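You operate a simulated robot arm through the tools that you are given. There is no shell and no other tool.

You run a simulated two-armed robot. Do the job below in one go: nothing can be reset, and whatever is moved stays where it is left.

Task
Mix the pink and the teal paint bottles on the shaker.
Fine: press each one down in the cup till it is one colour, then stand it back. Set down upright: pink paint bottle, teal paint bottle.

Only the result counts: the job must be done as asked and must still hold three seconds after the hand-in. Knocking over, shifting, dropping, spilling or breaking anything else fails it.

Robot
Two 7-joint arms with two-finger parallel grippers on one trunk that stands fixed in place. Base frame: the origin is at the foot of the trunk, x ahead of it, y to its left, z up; the work surface is at about z = 0.78. Units: m, degrees, N and s.
The left shoulder is at [0.07, 0.177, 1.155], the right one opposite. With the tool pointing down near the work surface each hand reaches from about 0.22 to 0.72 m from the base axis, measured 20 degrees to its own side. Payload 3.43 kg a hand.
The TCP of each hand is the grasp point between the finger pads, 0.03 m short of the fingertips. In the tool frame z runs along the fingers and y along their closing line. The gripper opens to 0.094 m. The fingers are 0.028 m wide and 0.01 m thick; the gripper's body (0.05 by 0.096 m) begins 0.055 m behind the TCP.
Orientation is that of the tool frame in the base frame, as a unit quaternion [w, x, y, z]. With the fingers straight down and closing along the base's y, the tool's x points along the base's -x, its y along +y and its z along -z.

Tools
- The arms move only by the tool servo_tool. It takes "left_steps", "right_steps" or both (then of equal length, played together; a hand with none holds still); each is text: rows parted by semicolons, each of 6 numbers parted by spaces: the shift along the tool's x, y, z in m, then the turn, a rotation vector about the tool's x, y, z in degrees. In form: dx dy dz rx ry rz; .... A call has 1 to 20 rows; each row is the pose to reach, as a shift and turn from the pose commanded when the call began, along the tool's axes at that moment. "left_hand" and "right_hand" are, for a hand that has rows, the opening, from 0 (shut) to 1 (fully open), set as the call begins (left out, the last holds). Each row takes 0.2 s and may step no farther than 0.05 m and 8.6 degrees from the row before; otherwise, or with a gripper value out of range, the whole call is refused. Where a pose cannot be reached the arm comes as near as it can. A force on the tool above 40 N (or 10 N above the force at the start of the call, whichever is more), or a blocked arm, ends the call early, and 0.2 s more pass. The fingers move at their own pace (about 0.153 m/s each) and stop on an object; they squeeze with about 39 N. The grip force told is the motor's: it shows also when the fingers shut on nothing. Time passes only in rows, and 0.2 s behind the last, so rows that repeat a pose let the fingers close. The reply holds the time, the measured pose of the TCP, the force on the tool along the base axes, the opening and the grip force, in the units named above and with some noise, with the torque about the TCP (base axes, N m) and any sound that the robot's microphone picked up, and new pictures: "views" is both (left out), scene, wrist or none (wrist: the cameras of the hands that moved).
- Cameras (640 x 400 px; columns grow to the right, rows downward): "scene" is now at [0.1162, -0.0514, 1.4641]; the picture's right is [-0.60, -0.80, -0.00], its down [-0.53, 0.40, -0.75] and it looks along [0.60, -0.45, -0.67] (base axes); focal length 358 px, centre (320, 200). "left" rides on the left gripper at [0.076, -0.014, -0.103] in its tool frame; the picture's right is [0.18, 0.98, 0.00], its down [-0.75, 0.14, -0.64] and it looks along [-0.63, 0.12, 0.77] (tool axes); focal length 243 px, centre (320, 200). "right" rides on the right gripper at [0.076, 0.014, -0.102] in its tool frame; the picture's right is [-0.18, 0.98, 0.00], its down [-0.75, -0.14, -0.64] and it looks along [-0.63, -0.12, 0.77] (tool axes); focal length 243 px, centre (320, 200). There is no depth. A picture from a camera that has moved, and an enlarged one, comes with that camera's place and axes in the base frame and with its lens.
- lift_body(by): slides the trunk up (or, below 0, down) by that many m; the arms and the scene camera ride with it, the base frame stays. It gives what a move gives, with no picture.
- aim_head(pan, tilt): turns the head with the scene camera to pan (to the left, within 86 degrees either way) and tilt (down, from -29 to 69), counted from straight ahead of the robot. It gives what a move gives, and a new picture of the scene camera.
- close_up(camera, box): a new picture of the part [left, top, right, bottom] of that camera's present view, enlarged. The clock stands still meanwhile.
- close_job(): hands the job in; it is judged then, once.

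Nothing tells you positions but the pictures and the camera data. Unless the task says otherwise, let go and move clear before handing in.

The tools are called after "Request:" by a JSON object that holds its "name" and its "arguments". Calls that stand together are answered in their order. servo_tool: Moves the arms, as the interface text tells. Its arguments: {"type":"object","properties":{"left_steps":{"type":"string"},"left_hand":{"type":"number"},"right_steps":{"type":"string"},"right_hand":{"type":"number"},"views":{"type":"string","enum":["both","scene","wrist","none"]}},"required":[]} The other tools are called the same way: lift_body (by) moves the trunk up or down; aim_head (pan, tilt) turns the head that bears the scene camera; close_up (camera, box) takes an enlarged picture of a part of a camera's view; close_job () hands the job in.

At the start:

```text
time: 0.0
left_tool_pos: [0.4861, -0.0544, 1.1797]
left_tool_rot: [0.0, 0.0, 1.0, 0.001]
left_force: [-0.2, -0.8, 0.2]
left_ft_torque: [0.05, -0.01, -0.01]
left_finger_gap: 0.094
left_grasp_force: 0.0
right_tool_pos: [0.3614, -0.4042, 1.1459]
right_tool_rot: [0.0, -0.001, 1.0, 0.0]
right_force: [0.0, -0.4, -0.2]
right_ft_torque: [-0.02, 0.04, -0.05]
right_finger_gap: 0.0942
right_grasp_force: 0.1
trunk travel left (down, up): [-0.735, 0.105]
head pan, tilt (commanded): [-36.7, 41.7]
```

scene: 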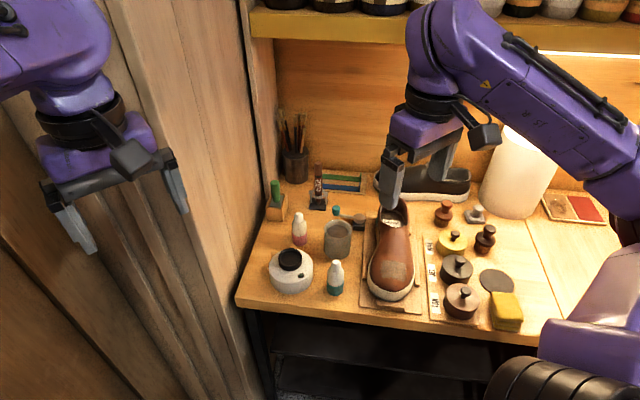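
right: 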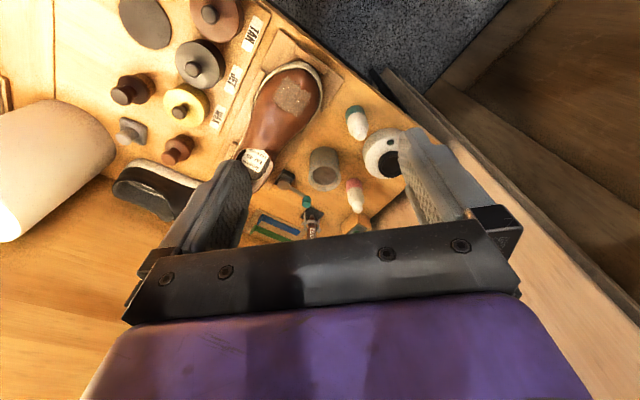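
left: 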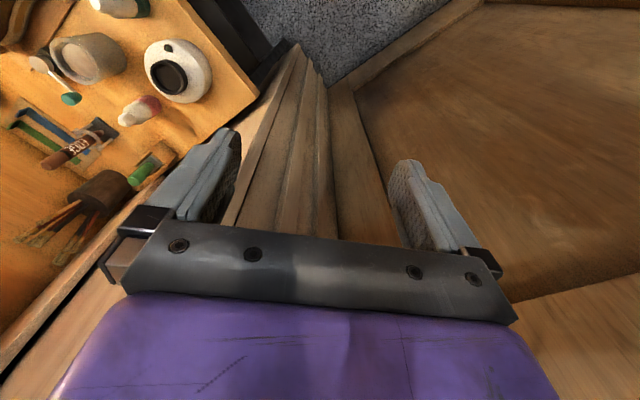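

The bench lies to the robot's right. The white shaker with a black cup is near (0.57, -0.31), the pink bottle near (0.63, -0.37) and the teal bottle near (0.46, -0.36). I'll take enlarged views before moving anything.

Request:
{"name": "close_up", "arguments": {"camera": "scene", "box": [240, 160, 400, 320]}}

Request:
{"name": "close_up", "arguments": {"camera": "right", "box": [240, 80, 440, 260]}}

Request:
{"name": "close_up", "arguments": {"camera": "left", "box": [0, 0, 280, 200]}}

```text
2.50 times, centred on (320, 240) of scene
camera zoom: at [0.1162, -0.0514, 1.4641], right [-0.6, -0.8, 0.0], down [-0.53, 0.4, -0.75], along [0.6, -0.45, -0.67], focal length 894 px, centre (320, 100)
```

zoom: 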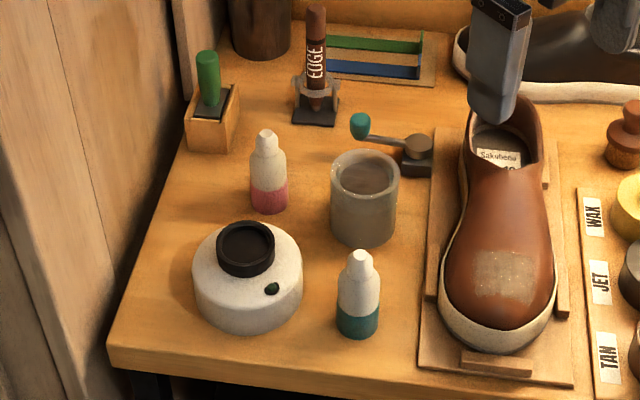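

```text
2.22 times, centred on (340, 170) of right
camera zoom: at [0.2858, -0.3889, 1.2502], right [0.18, 0.98, 0.0], down [0.75, -0.14, 0.64], along [0.63, -0.12, -0.77], focal length 539 px, centre (276, 267)
```

zoom: 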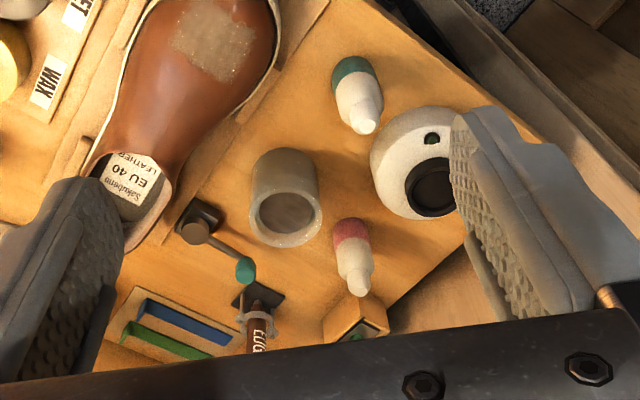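

```text
2.00 times, centred on (140, 100) of left
camera zoom: at [0.4108, -0.0675, 1.2817], right [-0.18, 0.98, 0.0], down [0.75, 0.14, 0.64], along [0.63, 0.12, -0.77], focal length 485 px, centre (680, 400)
```

zoom: 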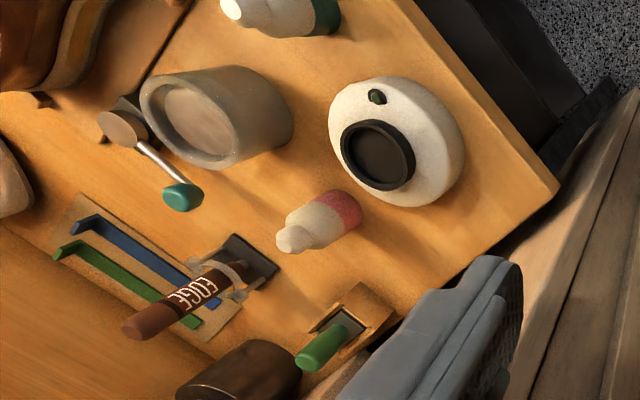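

I can see both bottles clearly: each is about 0.108 m tall and 0.04 m wide, with pigment settled at the bottom. I put teal at about (0.466, -0.355), pink at (0.635, -0.375) and the cup rim at (0.56, -0.30, 0.84). The right arm can reach all three, so I'll move it above the teal bottle and check my aim.

Request:
{"name": "servo_tool", "arguments": {"right_steps": "-0.03 0.014 0 0 0 0; -0.06 0.028 0 0 0 0; -0.09 0.042 0 0 0 0; -0.105 0.049 0.02 0 0 0; -0.105 0.049 0.06 0 0 0; -0.105 0.049 0.1 0 0 0; -0.105 0.049 0.126 0 0 0; -0.105 0.049 0.126 0 0 0", "right_hand": 0.75, "views": "both"}}

```text
time: 1.8
left_tool_pos: [0.4862, -0.0543, 1.1803]
left_tool_rot: [0.001, 0.0, 1.0, 0.0]
left_force: [-0.5, -0.1, -0.4]
left_ft_torque: [0.06, -0.02, 0.02]
left_finger_gap: 0.094
left_grasp_force: 0.1
right_tool_pos: [0.4654, -0.3559, 1.0217]
right_tool_rot: [0.001, 0.0, 1.0, 0.0]
right_force: [0.3, -0.3, -0.3]
right_ft_torque: [-0.01, 0.0, 0.0]
right_finger_gap: 0.0705
right_grasp_force: 0.0
trunk travel left (down, up): [-0.735, 0.105]
head pan, tilt (commanded): [-36.7, 41.7]
camera scene: at [0.1158, -0.052, 1.4641], right [-0.6, -0.8, 0.0], down [-0.53, 0.4, -0.75], along [0.6, -0.44, -0.67], focal length 358 px, centre (320, 200)
camera right: at [0.3901, -0.3408, 1.126], right [0.18, 0.98, 0.0], down [0.75, -0.14, 0.64], along [0.63, -0.12, -0.77], focal length 243 px, centre (320, 200)
```

scene: 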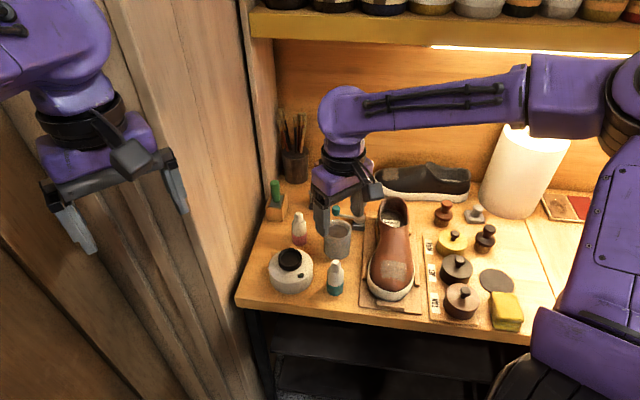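
right: 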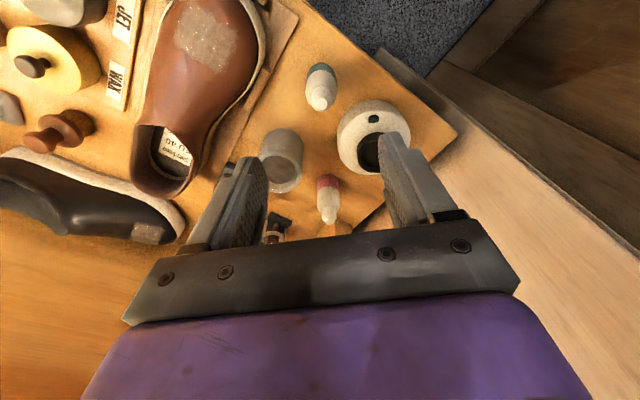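

The right hand now hovers above the teal bottle. I'll enlarge the wrist view to fix the bottle and cup positions more accurately.

Request:
{"name": "close_up", "arguments": {"camera": "right", "box": [270, 40, 430, 140]}}

Request:
{"name": "close_up", "arguments": {"camera": "right", "box": [250, 120, 410, 220]}}

Request:
{"name": "close_up", "arguments": {"camera": "scene", "box": [256, 200, 384, 310]}}

```text
4.00 times, centred on (350, 90) of right
camera zoom: at [0.3901, -0.3408, 1.126], right [0.18, 0.98, 0.0], down [0.75, -0.14, 0.64], along [0.63, -0.12, -0.77], focal length 970 px, centre (200, 640)
```

zoom: 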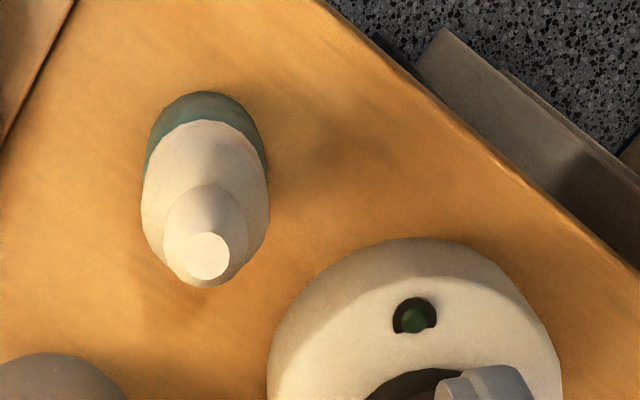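

```text
4.00 times, centred on (330, 170) of right
camera zoom: at [0.3901, -0.3408, 1.126], right [0.18, 0.98, 0.0], down [0.75, -0.14, 0.64], along [0.63, -0.12, -0.77], focal length 970 px, centre (280, 320)
```

zoom: 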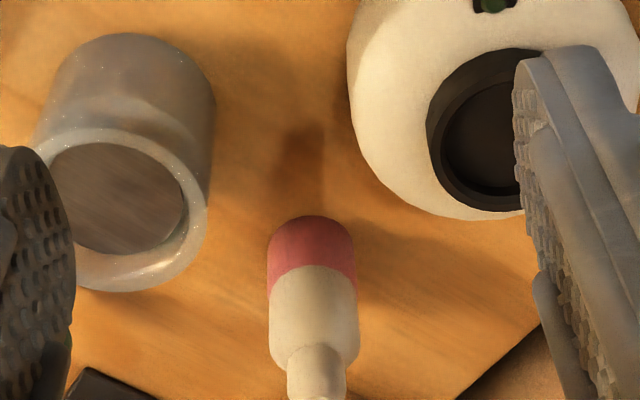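

```text
3.64 times, centred on (320, 255) of scene
camera zoom: at [0.1158, -0.052, 1.4641], right [-0.6, -0.8, 0.0], down [-0.53, 0.4, -0.75], along [0.6, -0.44, -0.67], focal length 1301 px, centre (320, 0)
```

zoom: 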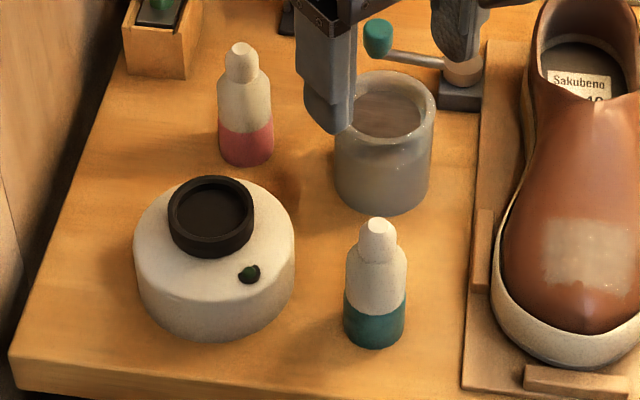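

Teal looks to be at about (0.470, -0.355), with its cap top near z = 0.88. Before gripping anything, I'll hover over the cup with the empty hand to get an unobstructed measurement of it.

Request:
{"name": "servo_tool", "arguments": {"right_steps": "-0.03 0.018 0 0 0 0; -0.06 0.035 0 0 0 0; -0.09 0.052 0 0 0 0; -0.094 0.055 0 0 0 0; -0.094 0.055 0 0 0 0", "views": "wrist"}}

Request:
{"name": "close_up", "arguments": {"camera": "right", "box": [250, 60, 410, 160]}}

Request:
{"name": "close_up", "arguments": {"camera": "scene", "box": [256, 230, 336, 300]}}

```text
time: 3.0
left_tool_pos: [0.4869, -0.0532, 1.1801]
left_tool_rot: [0.0, 0.0, 1.0, 0.0]
left_force: [0.6, 0.4, -0.2]
left_ft_torque: [-0.03, 0.0, 0.0]
left_finger_gap: 0.094
left_grasp_force: 0.1
right_tool_pos: [0.56, -0.2997, 1.0212]
right_tool_rot: [0.0, 0.0, 1.0, 0.0]
right_force: [-0.6, 0.3, 0.0]
right_ft_torque: [0.06, 0.02, 0.01]
right_finger_gap: 0.0705
right_grasp_force: 0.0
trunk travel left (down, up): [-0.735, 0.105]
head pan, tilt (commanded): [-36.7, 41.7]
camera right: at [0.4848, -0.285, 1.1253], right [0.18, 0.98, 0.0], down [0.75, -0.14, 0.64], along [0.63, -0.12, -0.77], focal length 243 px, centre (320, 200)
```

right: 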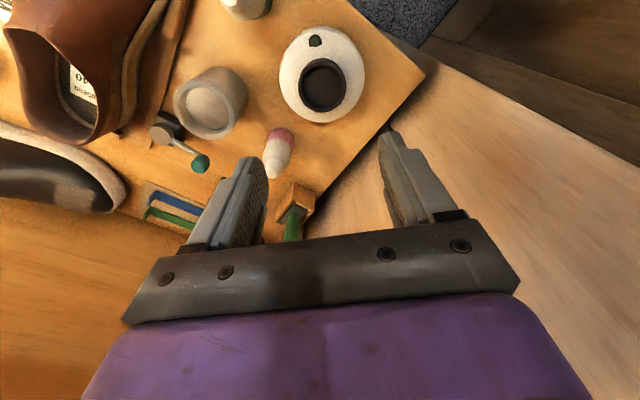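

```text
4.00 times, centred on (330, 110) of right
camera zoom: at [0.4848, -0.285, 1.1253], right [0.18, 0.98, 0.0], down [0.75, -0.14, 0.64], along [0.63, -0.12, -0.77], focal length 970 px, centre (280, 560)
```

zoom: 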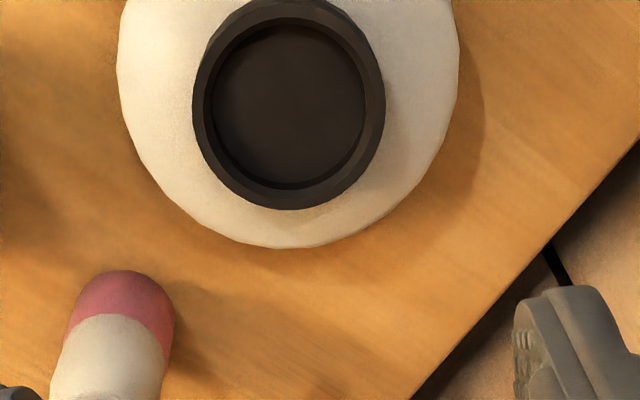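

```text
5.71 times, centred on (296, 265) of scene
camera zoom: at [0.116, -0.0517, 1.4641], right [-0.6, -0.8, 0.0], down [-0.53, 0.4, -0.75], along [0.6, -0.45, -0.67], focal length 2044 px, centre (457, -171)
```

zoom: 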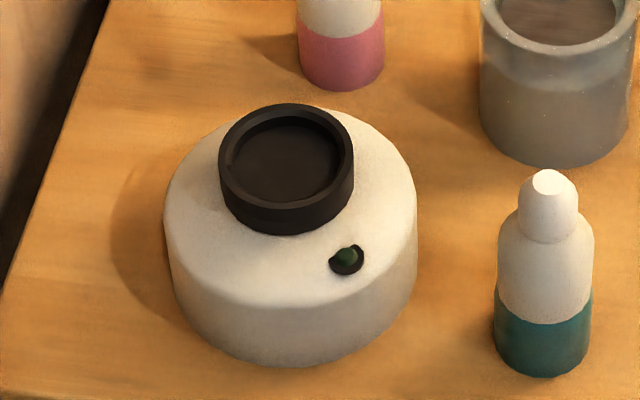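

The hover view gives the cup centre at about (0.561, -0.298), with the rim near z = 0.845 and an inner diameter of about 0.045. That leaves several millimetres of slack around a 0.036 bottle. I'll go back over teal, correct by (+4, +1.5) mm, and stop just above its cap to check.

Request:
{"name": "servo_tool", "arguments": {"right_steps": "0.03 -0.018 0 0 0 0; 0.06 -0.036 0 0 0 0; 0.0904 -0.0535 0 0 0 0; 0.0904 -0.0535 0.03 0 0 0; 0.0904 -0.0535 0.06 0 0 0; 0.0904 -0.0535 0.09 0 0 0; 0.0904 -0.0535 0.09 0 0 0", "right_hand": 0.75, "views": "wrist"}}

Request:
{"name": "close_up", "arguments": {"camera": "scene", "box": [256, 180, 416, 310]}}

Request:
{"name": "close_up", "arguments": {"camera": "right", "box": [240, 40, 400, 180]}}

```text
time: 4.6
left_tool_pos: [0.486, -0.0544, 1.1805]
left_tool_rot: [0.0, 0.0, 1.0, -0.001]
left_force: [-0.5, 0.7, 0.4]
left_ft_torque: [-0.01, 0.01, -0.01]
left_finger_gap: 0.0938
left_grasp_force: 0.0
right_tool_pos: [0.4702, -0.352, 0.9307]
right_tool_rot: [0.0, -0.001, 1.0, 0.0]
right_force: [0.0, 0.3, -0.1]
right_ft_torque: [-0.04, 0.02, -0.01]
right_finger_gap: 0.0706
right_grasp_force: 0.0
trunk travel left (down, up): [-0.735, 0.105]
head pan, tilt (commanded): [-36.7, 41.7]
camera right: at [0.3946, -0.3382, 1.0347], right [0.18, 0.98, 0.0], down [0.75, -0.14, 0.64], along [0.63, -0.12, -0.77], focal length 243 px, centre (320, 200)
```

right: 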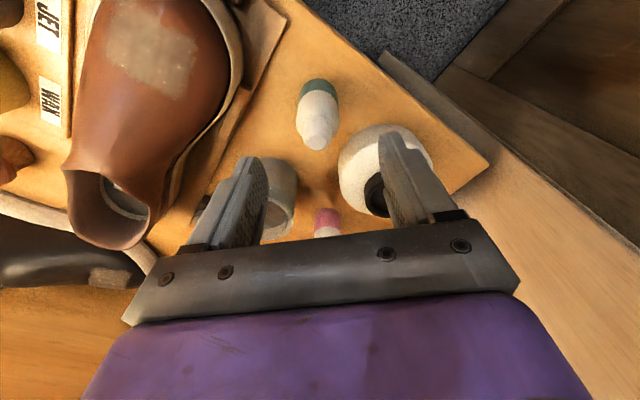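

```text
3.08 times, centred on (336, 245) of scene
camera zoom: at [0.116, -0.0512, 1.4642], right [-0.6, -0.8, 0.0], down [-0.53, 0.4, -0.75], along [0.6, -0.45, -0.67], focal length 1101 px, centre (271, 62)
```

zoom: 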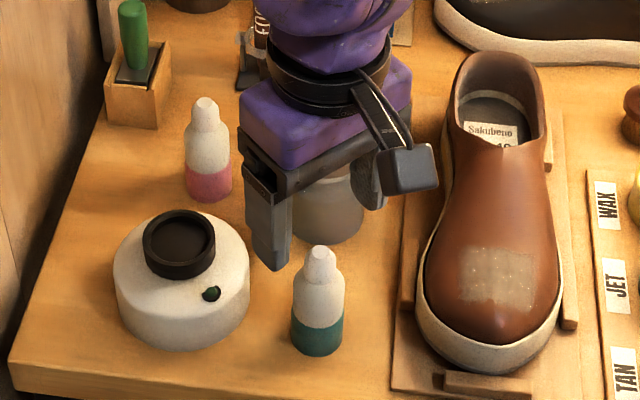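

```text
2.86 times, centred on (320, 110) of right
camera zoom: at [0.3946, -0.3382, 1.0347], right [0.18, 0.98, 0.0], down [0.75, -0.14, 0.64], along [0.63, -0.12, -0.77], focal length 693 px, centre (320, 457)
```

zoom: 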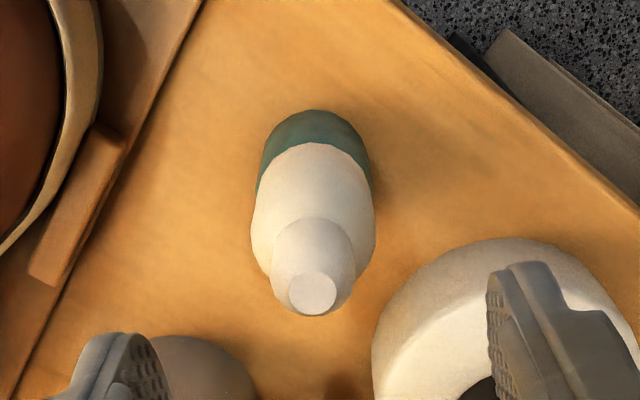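

In the wrist view the teal bottle sits on the tool axis to within about 2 mm. I'll correct for that, descend to about z = 0.842 and close on the body.

Request:
{"name": "servo_tool", "arguments": {"right_steps": "-0.001 -0.002 0.02 0 0 0; -0.001 -0.002 0.04 0 0 0; -0.001 -0.002 0.06 0 0 0; -0.001 -0.002 0.075 0 0 0; -0.001 -0.002 0.088 0 0 0; -0.001 -0.002 0.088 0 0 0", "right_hand": 0.75, "views": "wrist"}}

Request:
{"name": "close_up", "arguments": {"camera": "scene", "box": [256, 200, 416, 310]}}

```text
time: 6.0
left_tool_pos: [0.4864, -0.0531, 1.1799]
left_tool_rot: [-0.001, 0.001, 1.0, 0.0]
left_force: [0.2, -0.3, -0.7]
left_ft_torque: [0.03, -0.01, -0.01]
left_finger_gap: 0.094
left_grasp_force: 0.1
right_tool_pos: [0.4708, -0.3538, 0.8417]
right_tool_rot: [0.0, 0.0, 1.0, 0.0]
right_force: [0.1, -0.6, -0.3]
right_ft_torque: [0.0, 0.04, -0.01]
right_finger_gap: 0.0703
right_grasp_force: 0.0
trunk travel left (down, up): [-0.735, 0.105]
head pan, tilt (commanded): [-36.7, 41.7]
camera right: at [0.3946, -0.3404, 0.9465], right [0.18, 0.98, 0.0], down [0.75, -0.14, 0.64], along [0.63, -0.12, -0.77], focal length 243 px, centre (320, 200)
```

right: 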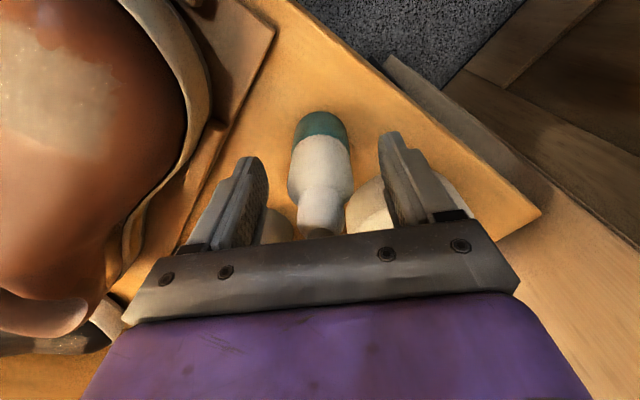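

```text
3.64 times, centred on (336, 255) of scene
camera zoom: at [0.1161, -0.0512, 1.4642], right [-0.6, -0.8, 0.0], down [-0.53, 0.4, -0.75], along [0.6, -0.45, -0.67], focal length 1301 px, centre (262, 0)
```

zoom: 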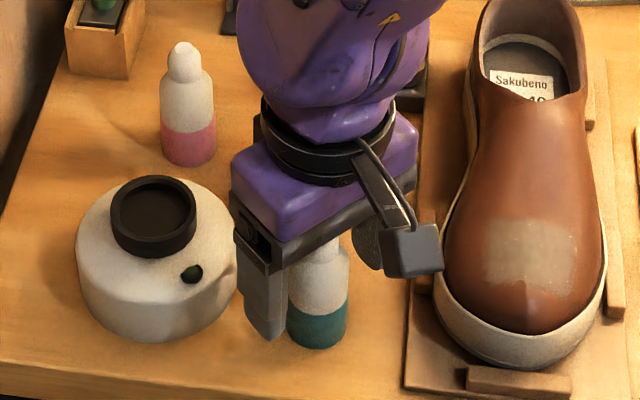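

The bottle stands between the fingers, well clear of the shoe and shaker. I'll close the gripper now.

Request:
{"name": "servo_tool", "arguments": {"right_steps": "0 0 0 0 0 0; 0 0 0 0 0 0; 0 0 0 0 0 0; 0 0 0 0 0 0", "right_hand": 0, "views": "wrist"}}

Request:
{"name": "close_up", "arguments": {"camera": "right", "box": [240, 90, 400, 250]}}

```text
time: 7.0
left_tool_pos: [0.4876, -0.0544, 1.1795]
left_tool_rot: [0.0, 0.0, 1.0, 0.0]
left_force: [0.1, 0.4, 0.2]
left_ft_torque: [-0.02, -0.01, 0.05]
left_finger_gap: 0.0941
left_grasp_force: 0.1
right_tool_pos: [0.4701, -0.3559, 0.842]
right_tool_rot: [0.0, -0.001, 1.0, 0.0]
right_force: [0.4, -0.6, -0.6]
right_ft_torque: [0.0, -0.03, 0.02]
right_finger_gap: 0.0353
right_grasp_force: 38.9
trunk travel left (down, up): [-0.735, 0.105]
head pan, tilt (commanded): [-36.7, 41.7]
camera right: at [0.3948, -0.3406, 0.9465], right [0.18, 0.98, 0.0], down [0.75, -0.14, 0.64], along [0.63, -0.12, -0.77], focal length 243 px, centre (320, 200)
```

right: 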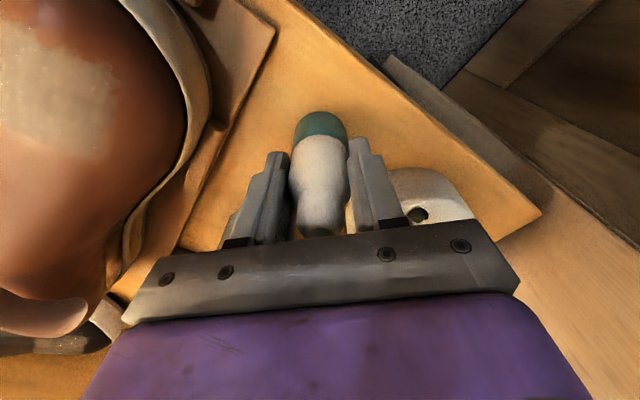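

```text
2.50 times, centred on (320, 170) of right
camera zoom: at [0.3948, -0.3406, 0.9465], right [0.18, 0.98, 0.0], down [0.75, -0.14, 0.64], along [0.63, -0.12, -0.77], focal length 606 px, centre (320, 275)
```

zoom: 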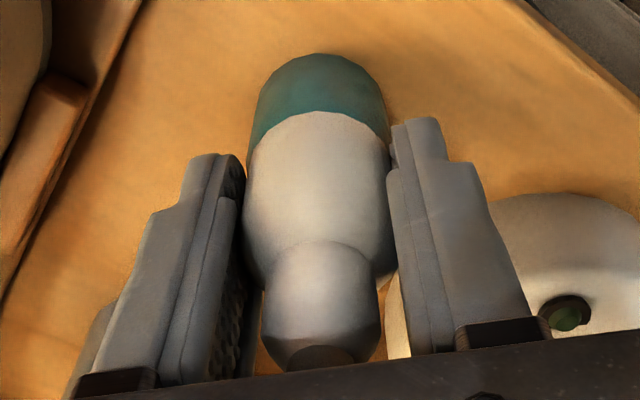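

The fingers closed to 0.0353 m on the bottle with a firm grip. I'll lift it straight up, carry it over the cup and check alignment before lowering.

Request:
{"name": "servo_tool", "arguments": {"right_steps": "0 0 -0.02 0 0 0; 0 0 -0.05 0 0 0; 0 0 -0.085 0 0 0; 0 0 -0.12 0 0 0; -0.02 0.013 -0.12 0 0 0; -0.05 0.032 -0.12 0 0 0; -0.075 0.048 -0.12 0 0 0; -0.0898 0.058 -0.12 0 0 0; -0.0898 0.058 -0.12 0 0 0; -0.0898 0.058 -0.12 0 0 0", "right_hand": 0, "views": "both"}}

Request:
{"name": "close_up", "arguments": {"camera": "scene", "box": [240, 190, 360, 310]}}

Request:
{"name": "close_up", "arguments": {"camera": "right", "box": [240, 50, 400, 210]}}

```text
time: 9.2
left_tool_pos: [0.4869, -0.054, 1.179]
left_tool_rot: [-0.001, 0.0, 1.0, 0.001]
left_force: [0.0, -0.8, -0.3]
left_ft_torque: [0.03, -0.02, -0.03]
left_finger_gap: 0.0939
left_grasp_force: 0.0
right_tool_pos: [0.5613, -0.2961, 0.9633]
right_tool_rot: [0.0, -0.001, 1.0, -0.001]
right_force: [-0.1, -1.4, -1.0]
right_ft_torque: [0.01, 0.0, -0.04]
right_finger_gap: 0.0353
right_grasp_force: 38.9
trunk travel left (down, up): [-0.735, 0.105]
head pan, tilt (commanded): [-36.7, 41.7]
camera scene: at [0.1164, -0.0514, 1.4641], right [-0.6, -0.8, 0.0], down [-0.53, 0.4, -0.75], along [0.6, -0.45, -0.67], focal length 358 px, centre (320, 200)
camera right: at [0.4855, -0.2813, 1.0665], right [0.18, 0.98, 0.0], down [0.75, -0.14, 0.64], along [0.63, -0.12, -0.77], focal length 243 px, centre (320, 200)
```

scene: 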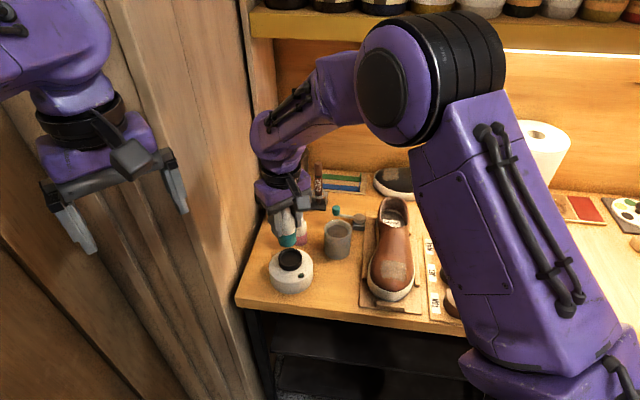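
right: 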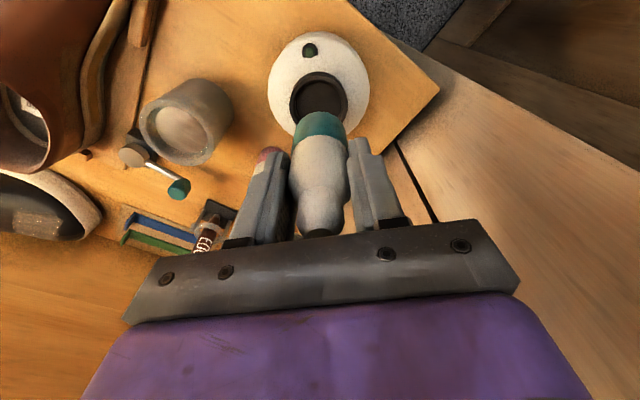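

```text
3.33 times, centred on (300, 250) of scene
camera zoom: at [0.1164, -0.0514, 1.4641], right [-0.6, -0.8, 0.0], down [-0.53, 0.4, -0.75], along [0.6, -0.45, -0.67], focal length 1192 px, centre (387, 33)
```

zoom: 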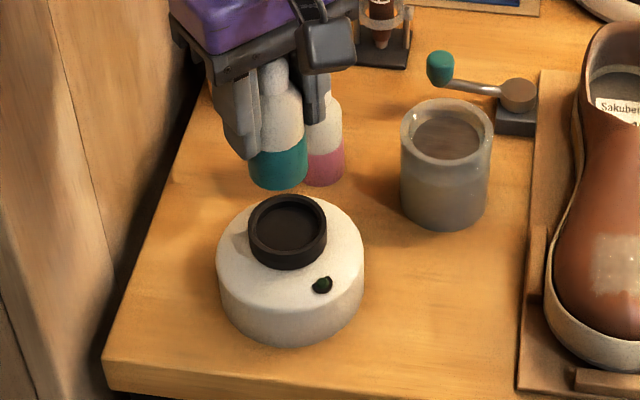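

```text
2.50 times, centred on (320, 130) of right
camera zoom: at [0.4855, -0.2813, 1.0665], right [0.18, 0.98, 0.0], down [0.75, -0.14, 0.64], along [0.63, -0.12, -0.77], focal length 606 px, centre (320, 375)
```

zoom: 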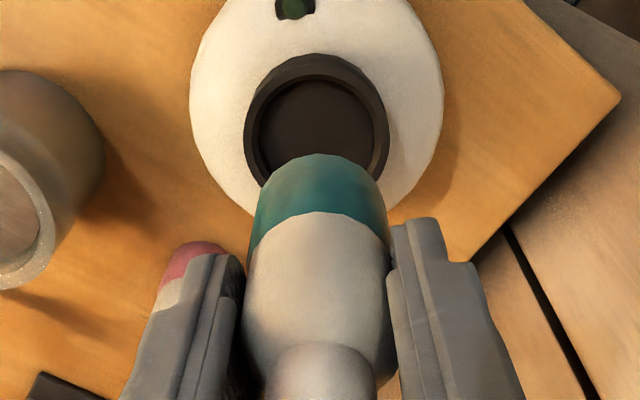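

The bottle is above the cup, within about 2 mm of centre in both views. I'll nudge it by (-1, -1.7) mm and lower it to just above the rim for a last check.

Request:
{"name": "servo_tool", "arguments": {"right_steps": "0.001 -0.0017 0.01 0 0 0; 0.001 -0.0017 0.025 0 0 0; 0.001 -0.0017 0.04 0 0 0; 0.001 -0.0017 0.047 0 0 0; 0.001 -0.0017 0.047 0 0 0", "right_hand": 0, "views": "wrist"}}

Request:
{"name": "close_up", "arguments": {"camera": "scene", "box": [256, 210, 336, 300]}}

Request:
{"name": "close_up", "arguments": {"camera": "right", "box": [240, 50, 400, 210]}}

```text
time: 10.4
left_tool_pos: [0.4864, -0.0546, 1.1788]
left_tool_rot: [0.0, 0.0, 1.0, 0.0]
left_force: [-0.2, 0.5, 0.2]
left_ft_torque: [-0.03, -0.02, -0.02]
left_finger_gap: 0.0939
left_grasp_force: 0.0
right_tool_pos: [0.5595, -0.2972, 0.9156]
right_tool_rot: [0.0, -0.001, 1.0, 0.0]
right_force: [0.8, 0.5, -1.0]
right_ft_torque: [-0.01, -0.01, 0.03]
right_finger_gap: 0.0353
right_grasp_force: 38.6
trunk travel left (down, up): [-0.735, 0.105]
head pan, tilt (commanded): [-36.7, 41.7]
camera right: at [0.4842, -0.2834, 1.0192], right [0.18, 0.98, 0.0], down [0.75, -0.14, 0.64], along [0.63, -0.12, -0.77], focal length 243 px, centre (320, 200)
```

right: 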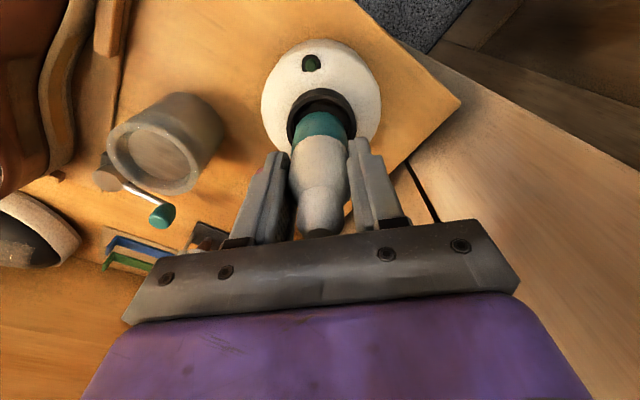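

```text
4.44 times, centred on (296, 255) of scene
camera zoom: at [0.1164, -0.0513, 1.4641], right [-0.6, -0.8, 0.0], down [-0.53, 0.4, -0.75], along [0.6, -0.45, -0.67], focal length 1590 px, centre (427, -44)
```

zoom: 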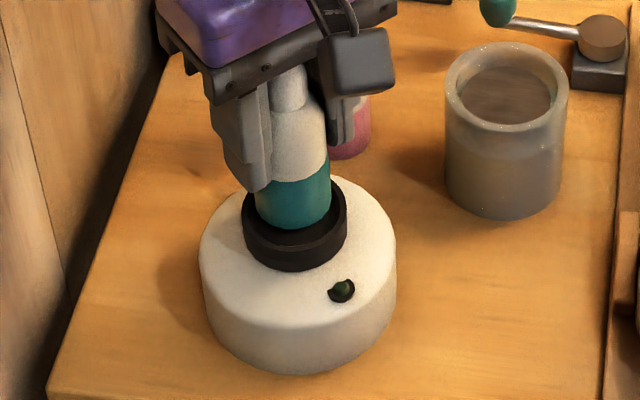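

```text
2.50 times, centred on (320, 130) of right
camera zoom: at [0.4842, -0.2834, 1.0192], right [0.18, 0.98, 0.0], down [0.75, -0.14, 0.64], along [0.63, -0.12, -0.77], focal length 606 px, centre (320, 375)
```

zoom: 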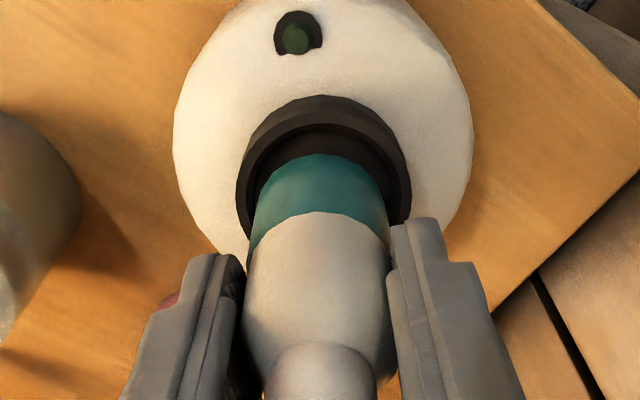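

The bottle base is just above the rim and centred within roughly 1 mm. I'll lower it into the cup in small steps while watching the force.

Request:
{"name": "servo_tool", "arguments": {"right_steps": "0 0.0007 0.004 0 0 0; 0 0.0007 0.008 0 0 0; 0 0.0007 0.012 0 0 0; 0 0.0007 0.015 0 0 0; 0 0.0007 0.015 0 0 0", "right_hand": 0, "views": "wrist"}}

Request:
{"name": "close_up", "arguments": {"camera": "scene", "box": [256, 210, 336, 300]}}

```text
time: 11.6
left_tool_pos: [0.4862, -0.0541, 1.1804]
left_tool_rot: [0.0, 0.001, 1.0, 0.0]
left_force: [-0.3, -0.4, -0.2]
left_ft_torque: [0.03, 0.02, 0.0]
left_finger_gap: 0.0942
left_grasp_force: 0.1
right_tool_pos: [0.5587, -0.298, 0.9002]
right_tool_rot: [0.0, -0.001, 1.0, 0.0]
right_force: [0.1, -0.2, -0.6]
right_ft_torque: [-0.06, -0.01, 0.02]
right_finger_gap: 0.0356
right_grasp_force: 39.1
trunk travel left (down, up): [-0.735, 0.105]
head pan, tilt (commanded): [-36.7, 41.7]
camera right: at [0.4838, -0.2829, 1.0041], right [0.18, 0.98, 0.0], down [0.75, -0.14, 0.64], along [0.63, -0.12, -0.77], focal length 243 px, centre (320, 200)
```

right: 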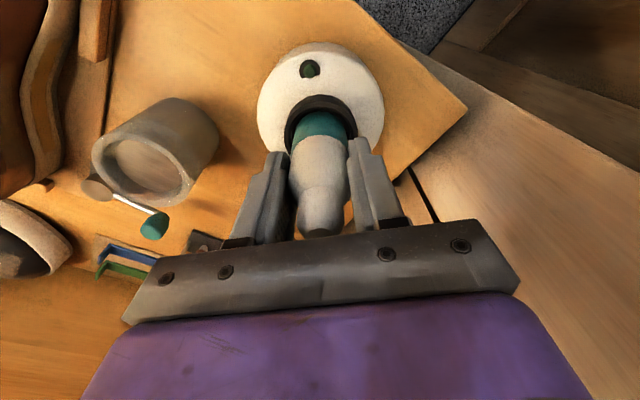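

```text
4.44 times, centred on (296, 255) of scene
camera zoom: at [0.1162, -0.0514, 1.4641], right [-0.6, -0.8, 0.0], down [-0.53, 0.4, -0.75], along [0.6, -0.45, -0.67], focal length 1590 px, centre (427, -44)
```

zoom: 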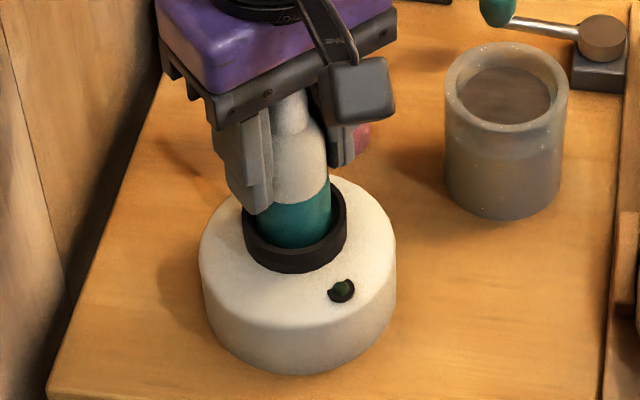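

There's no contact force yet, with the base a few millimetres below the rim. I'll keep lowering gently until it touches the cup floor.

Request:
{"name": "servo_tool", "arguments": {"right_steps": "0 0 0.002 0 0 0; 0 0 0.004 0 0 0; 0 0 0.006 0 0 0; 0 0 0.006 0 0 0", "right_hand": 0, "views": "none"}}

Request:
{"name": "close_up", "arguments": {"camera": "scene", "box": [256, 210, 336, 300]}}

```text
time: 12.6
left_tool_pos: [0.4844, -0.0533, 1.1819]
left_tool_rot: [0.0, 0.0, 1.0, 0.0]
left_force: [-0.4, 0.3, -1.0]
left_ft_torque: [0.02, 0.0, 0.04]
left_finger_gap: 0.094
left_grasp_force: 0.1
right_tool_pos: [0.5593, -0.2972, 0.8962]
right_tool_rot: [0.002, 0.001, 1.0, 0.001]
right_force: [0.8, -1.8, 10.8]
right_ft_torque: [-0.15, 0.01, -0.02]
right_finger_gap: 0.0352
right_grasp_force: 38.7
trunk travel left (down, up): [-0.735, 0.105]
head pan, tilt (commanded): [-36.7, 41.7]
```

```text
4.44 times, centred on (296, 255) of scene
camera zoom: at [0.1147, -0.0508, 1.4644], right [-0.6, -0.8, 0.0], down [-0.53, 0.4, -0.75], along [0.6, -0.45, -0.67], focal length 1590 px, centre (427, -44)
```

zoom: 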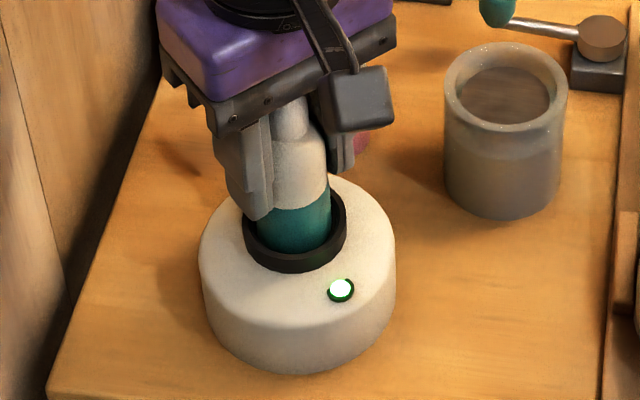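

The shaker's lamp has lit at about 11 N of downward force, so it's running. I'll hold the bottle pressed and watch its colour.

Request:
{"name": "servo_tool", "arguments": {"right_steps": "0 0 0 0 0 0; 0 0 0 0 0 0; 0 0 0 0 0 0; 0 0 0 0 0 0; 0 0 0 0 0 0; 0 0 0 0 0 0; 0 0 0 0 0 0; 0 0 0 0 0 0; 0 0 0 0 0 0; 0 0 0 0 0 0", "right_hand": 0, "views": "wrist"}}

Request:
{"name": "close_up", "arguments": {"camera": "scene", "box": [256, 210, 336, 300]}}

```text
time: 14.8
left_tool_pos: [0.4855, -0.0536, 1.1811]
left_tool_rot: [0.001, 0.0, 1.0, -0.001]
left_force: [0.2, -0.3, -0.4]
left_ft_torque: [-0.01, 0.0, 0.0]
left_finger_gap: 0.094
left_grasp_force: 0.1
right_tool_pos: [0.5601, -0.2975, 0.8941]
right_tool_rot: [0.001, -0.002, 1.0, 0.0]
right_force: [3.5, -4.0, 16.4]
right_ft_torque: [-0.15, -0.17, -0.04]
right_finger_gap: 0.0353
right_grasp_force: 39.2
trunk travel left (down, up): [-0.735, 0.105]
head pan, tilt (commanded): [-36.7, 41.7]
camera right: at [0.4832, -0.2823, 0.9993], right [0.18, 0.98, 0.0], down [0.75, -0.14, 0.64], along [0.63, -0.12, -0.77], focal length 243 px, centre (320, 200)
```

right: 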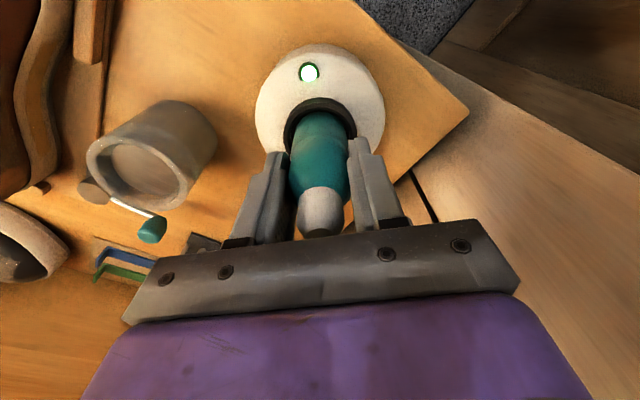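

```text
4.44 times, centred on (296, 255) of scene
camera zoom: at [0.1145, -0.0505, 1.4644], right [-0.6, -0.8, 0.0], down [-0.53, 0.4, -0.75], along [0.6, -0.45, -0.67], focal length 1590 px, centre (427, -44)
```

zoom: 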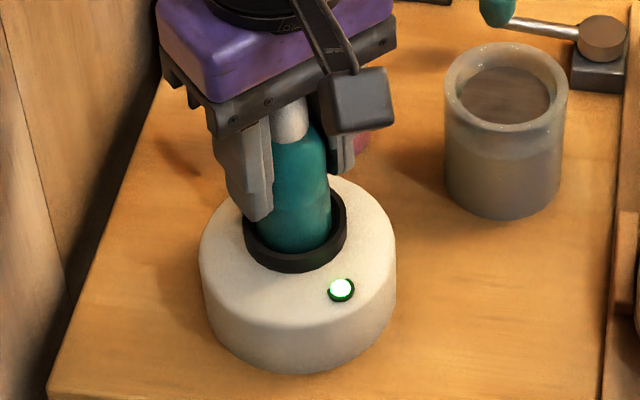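

The whole body already looks teal. I'll enlarge both views to check it's evenly one colour before lifting.

Request:
{"name": "close_up", "arguments": {"camera": "right", "box": [270, 90, 370, 250]}}

Request:
{"name": "close_up", "arguments": {"camera": "scene", "box": [290, 225, 330, 275]}}

```text
2.50 times, centred on (320, 170) of right
camera zoom: at [0.4832, -0.2823, 0.9993], right [0.18, 0.98, 0.0], down [0.75, -0.14, 0.64], along [0.63, -0.12, -0.77], focal length 606 px, centre (320, 275)
```

zoom: 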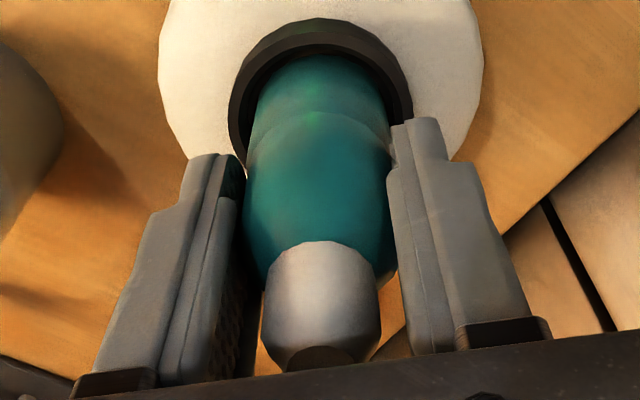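

```text
8.00 times, centred on (310, 250) of scene
camera zoom: at [0.1145, -0.0505, 1.4644], right [-0.6, -0.8, 0.0], down [-0.53, 0.4, -0.75], along [0.6, -0.45, -0.67], focal length 2862 px, centre (400, -200)
```

zoom: 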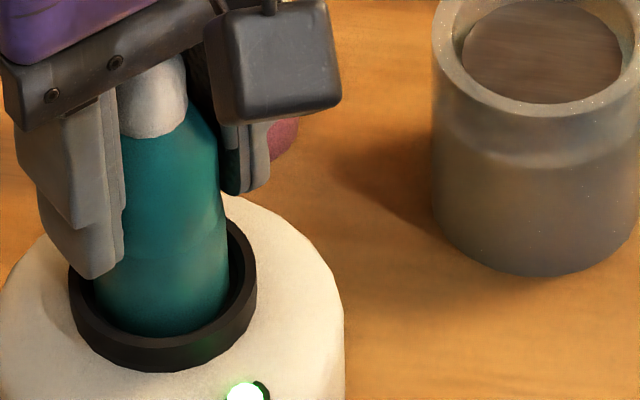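

A faint seam shows between the lower band and the upper body. I'll hold it a little longer to make sure it's fully mixed.

Request:
{"name": "servo_tool", "arguments": {"right_steps": "0 0 0 0 0 0; 0 0 0 0 0 0; 0 0 0 0 0 0; 0 0 0 0 0 0; 0 0 0 0 0 0", "right_hand": 0, "views": "none"}}

Request:
{"name": "close_up", "arguments": {"camera": "right", "box": [270, 90, 370, 250]}}

Request:
{"name": "close_up", "arguments": {"camera": "scene", "box": [290, 225, 330, 275]}}

```text
time: 16.0
left_tool_pos: [0.4849, -0.0528, 1.1811]
left_tool_rot: [0.001, 0.0, 1.0, 0.0]
left_force: [0.3, 0.8, -0.6]
left_ft_torque: [0.02, 0.02, 0.01]
left_finger_gap: 0.0941
left_grasp_force: 0.0
right_tool_pos: [0.5598, -0.2969, 0.8949]
right_tool_rot: [0.0, -0.001, 1.0, 0.0]
right_force: [3.9, -1.8, 15.3]
right_ft_torque: [-0.09, -0.14, 0.01]
right_finger_gap: 0.035
right_grasp_force: 38.8
trunk travel left (down, up): [-0.735, 0.105]
head pan, tilt (commanded): [-36.7, 41.7]
```

```text
2.50 times, centred on (320, 170) of right
camera zoom: at [0.483, -0.2821, 0.9993], right [0.18, 0.98, 0.0], down [0.75, -0.14, 0.64], along [0.63, -0.12, -0.77], focal length 606 px, centre (320, 275)
```

zoom: 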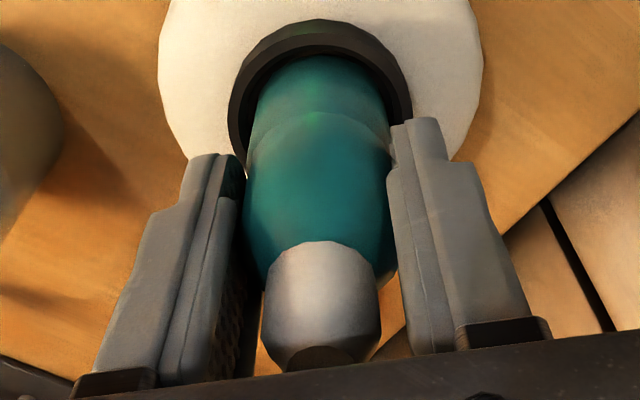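

```text
8.00 times, centred on (310, 250) of scene
camera zoom: at [0.1143, -0.0503, 1.4644], right [-0.6, -0.8, 0.0], down [-0.53, 0.4, -0.75], along [0.6, -0.45, -0.66], focal length 2862 px, centre (400, -200)
```

zoom: 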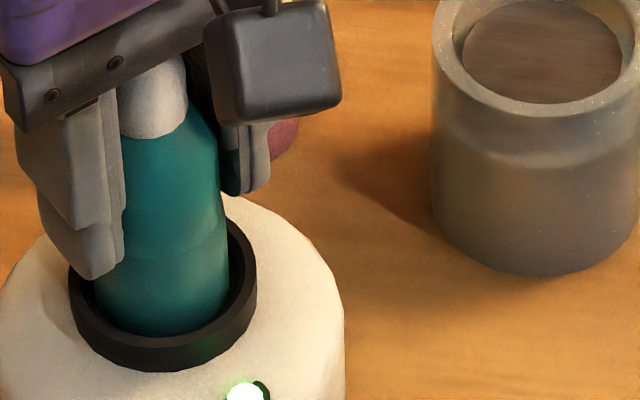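

The colour hasn't changed in the last second, so the seam is just shape and teal is fully mixed. I'll lift it straight up out of the cup and carry it back above its original spot.

Request:
{"name": "servo_tool", "arguments": {"right_steps": "0 0 -0.01 0 0 0; 0 0 -0.03 0 0 0; 0 0 -0.05 0 0 0; 0 0 -0.068 0 0 0; 0.02 -0.013 -0.068 0 0 0; 0.045 -0.029 -0.068 0 0 0; 0.07 -0.045 -0.068 0 0 0; 0.0888 -0.057 -0.068 0 0 0; 0.0888 -0.057 -0.068 0 0 0; 0.0888 -0.057 -0.068 0 0 0", "right_hand": 0, "views": "both"}}

Request:
{"name": "close_up", "arguments": {"camera": "scene", "box": [256, 190, 396, 310]}}

Request:
{"name": "close_up", "arguments": {"camera": "right", "box": [240, 70, 400, 250]}}

```text
time: 18.2
left_tool_pos: [0.4859, -0.0552, 1.1798]
left_tool_rot: [0.0, 0.001, 1.0, 0.0]
left_force: [1.0, 0.1, 0.1]
left_ft_torque: [-0.01, -0.04, 0.01]
left_finger_gap: 0.094
left_grasp_force: 0.0
right_tool_pos: [0.4708, -0.3539, 0.9611]
right_tool_rot: [-0.001, 0.0, 1.0, 0.0]
right_force: [-0.1, -0.3, -1.9]
right_ft_torque: [0.02, 0.0, 0.0]
right_finger_gap: 0.0355
right_grasp_force: 38.7
trunk travel left (down, up): [-0.735, 0.105]
head pan, tilt (commanded): [-36.7, 41.7]
camera scene: at [0.1164, -0.0515, 1.4641], right [-0.6, -0.8, 0.0], down [-0.53, 0.4, -0.75], along [0.6, -0.45, -0.67], focal length 358 px, centre (320, 200)
camera right: at [0.396, -0.3401, 1.0651], right [0.18, 0.98, 0.0], down [0.75, -0.14, 0.64], along [0.63, -0.12, -0.77], focal length 243 px, centre (320, 200)
```

scene: 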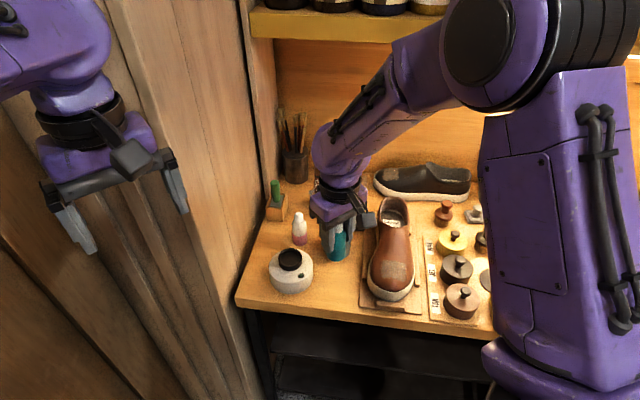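
right: 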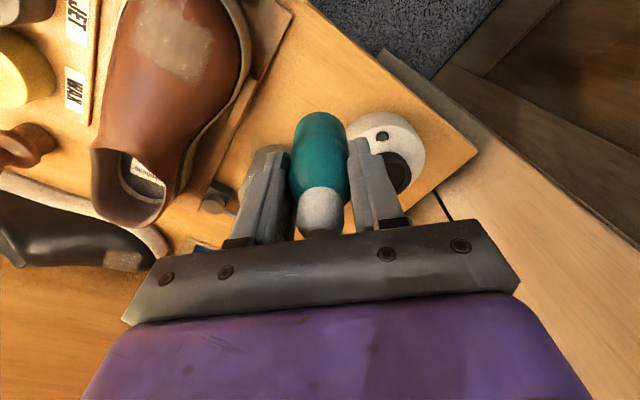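

```text
3.33 times, centred on (326, 250) of scene
camera zoom: at [0.1164, -0.0515, 1.4641], right [-0.6, -0.8, 0.0], down [-0.53, 0.4, -0.75], along [0.6, -0.45, -0.67], focal length 1192 px, centre (300, 33)
```

zoom: 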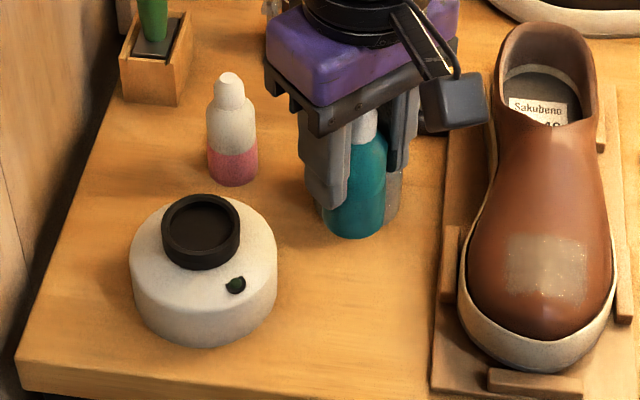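

```text
2.22 times, centred on (320, 160) of right
camera zoom: at [0.396, -0.3401, 1.0651], right [0.18, 0.98, 0.0], down [0.75, -0.14, 0.64], along [0.63, -0.12, -0.77], focal length 539 px, centre (320, 289)
```

zoom: 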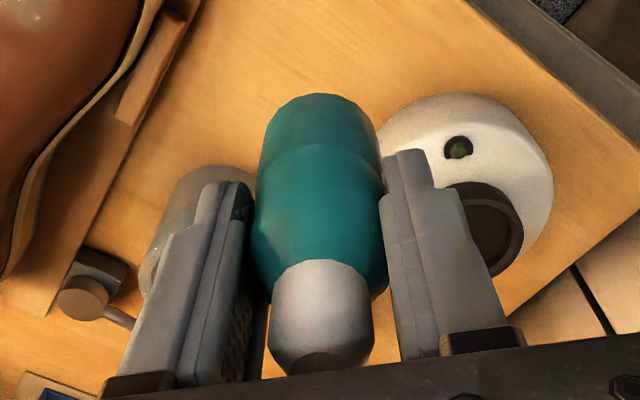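

Teal is an even colour all over and is back above its spot; the shaker hasn't moved. I'll lower it nearly to the table, then in fine steps until it touches.

Request:
{"name": "servo_tool", "arguments": {"right_steps": "0 0 0.03 0 0 0; 0 0 0.06 0 0 0; 0 0 0.09 0 0 0; 0 0 0.108 0 0 0; 0 0 0.114 0 0 0; 0 0 0.117 0 0 0; 0 0 0.117 0 0 0", "right_hand": 0, "views": "wrist"}}

Request:
{"name": "close_up", "arguments": {"camera": "scene", "box": [296, 220, 376, 310]}}

```text
time: 19.8
left_tool_pos: [0.4861, -0.0545, 1.179]
left_tool_rot: [0.0, 0.0, 1.0, -0.001]
left_force: [0.7, 0.5, -0.5]
left_ft_torque: [-0.02, 0.02, 0.0]
left_finger_gap: 0.094
left_grasp_force: 0.0
right_tool_pos: [0.4714, -0.3561, 0.8435]
right_tool_rot: [-0.001, 0.0, 1.0, 0.001]
right_force: [-0.1, 0.2, -1.0]
right_ft_torque: [0.0, 0.0, 0.01]
right_finger_gap: 0.0354
right_grasp_force: 39.4
trunk travel left (down, up): [-0.735, 0.105]
head pan, tilt (commanded): [-36.7, 41.7]
camera right: at [0.3958, -0.3404, 0.9484], right [0.18, 0.98, 0.0], down [0.75, -0.14, 0.64], along [0.63, -0.12, -0.77], focal length 243 px, centre (320, 200)
```

right: 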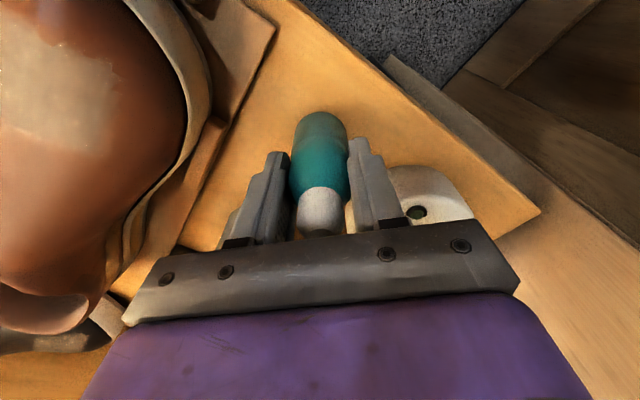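

```text
4.44 times, centred on (336, 265) of scene
camera zoom: at [0.1165, -0.0516, 1.4641], right [-0.6, -0.8, 0.0], down [-0.53, 0.4, -0.75], along [0.6, -0.45, -0.67], focal length 1590 px, centre (249, -89)
```

zoom: 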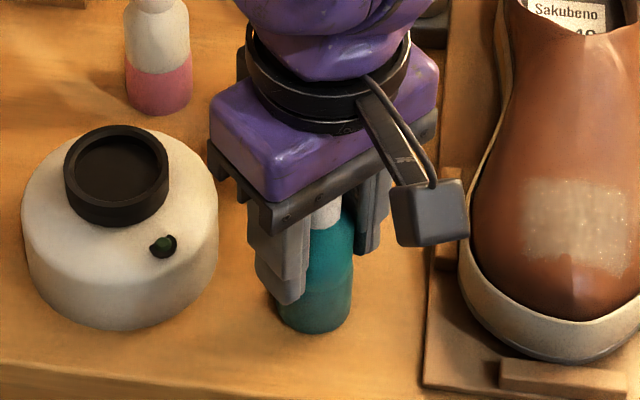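

No contact yet. I'll lower it the last few millimetres slowly.

Request:
{"name": "servo_tool", "arguments": {"right_steps": "0 0 0.001 0 0 0; 0 0 0.002 0 0 0; 0 0 0.003 0 0 0; 0 0 0.003 0 0 0", "right_hand": 0, "views": "none"}}

```text
time: 20.8
left_tool_pos: [0.4868, -0.0539, 1.1795]
left_tool_rot: [0.0, 0.0, 1.0, -0.001]
left_force: [-0.9, -0.8, -0.4]
left_ft_torque: [0.01, 0.02, -0.03]
left_finger_gap: 0.094
left_grasp_force: 0.0
right_tool_pos: [0.4727, -0.3553, 0.8419]
right_tool_rot: [0.0, -0.001, 1.0, 0.0]
right_force: [-0.5, -1.3, -1.4]
right_ft_torque: [-0.02, 0.01, -0.01]
right_finger_gap: 0.0354
right_grasp_force: 38.6
trunk travel left (down, up): [-0.735, 0.105]
head pan, tilt (commanded): [-36.7, 41.7]
```

Request:
{"name": "servo_tool", "arguments": {"right_steps": "0 0 0.0005 0 0 0; 0 0 0.001 0 0 0; 0 0 0.0015 0 0 0; 0 0 0.0015 0 0 0", "right_hand": 0, "views": "none"}}

```text
time: 21.8
left_tool_pos: [0.4857, -0.0541, 1.1803]
left_tool_rot: [0.001, 0.0, 1.0, 0.0]
left_force: [0.9, -0.1, 0.1]
left_ft_torque: [0.03, 0.02, -0.01]
left_finger_gap: 0.0942
left_grasp_force: 0.0
right_tool_pos: [0.4721, -0.3546, 0.8411]
right_tool_rot: [0.002, 0.0, 1.0, -0.001]
right_force: [3.0, -5.3, 15.0]
right_ft_torque: [-0.27, 0.04, 0.05]
right_finger_gap: 0.0353
right_grasp_force: 39.0
trunk travel left (down, up): [-0.735, 0.105]
head pan, tilt (commanded): [-36.7, 41.7]
```

It's touching the table at about 15 N. I'll back off 1 mm to relax the force, then open partway so the fingers stay clear of the shoe.

Request:
{"name": "servo_tool", "arguments": {"right_steps": "0 0 -0.0005 0 0 0; 0 0 -0.001 0 0 0; 0 0 -0.001 0 0 0", "right_hand": 0, "views": "none"}}

```text
time: 22.6
left_tool_pos: [0.4858, -0.0537, 1.1801]
left_tool_rot: [0.0, 0.0, 1.0, 0.0]
left_force: [0.0, -0.2, -0.6]
left_ft_torque: [0.04, 0.0, -0.03]
left_finger_gap: 0.0941
left_grasp_force: 0.0
right_tool_pos: [0.4706, -0.354, 0.8419]
right_tool_rot: [0.001, -0.001, 1.0, 0.0]
right_force: [3.1, -0.9, 7.1]
right_ft_torque: [-0.1, -0.21, -0.01]
right_finger_gap: 0.0355
right_grasp_force: 39.1
trunk travel left (down, up): [-0.735, 0.105]
head pan, tilt (commanded): [-36.7, 41.7]
```

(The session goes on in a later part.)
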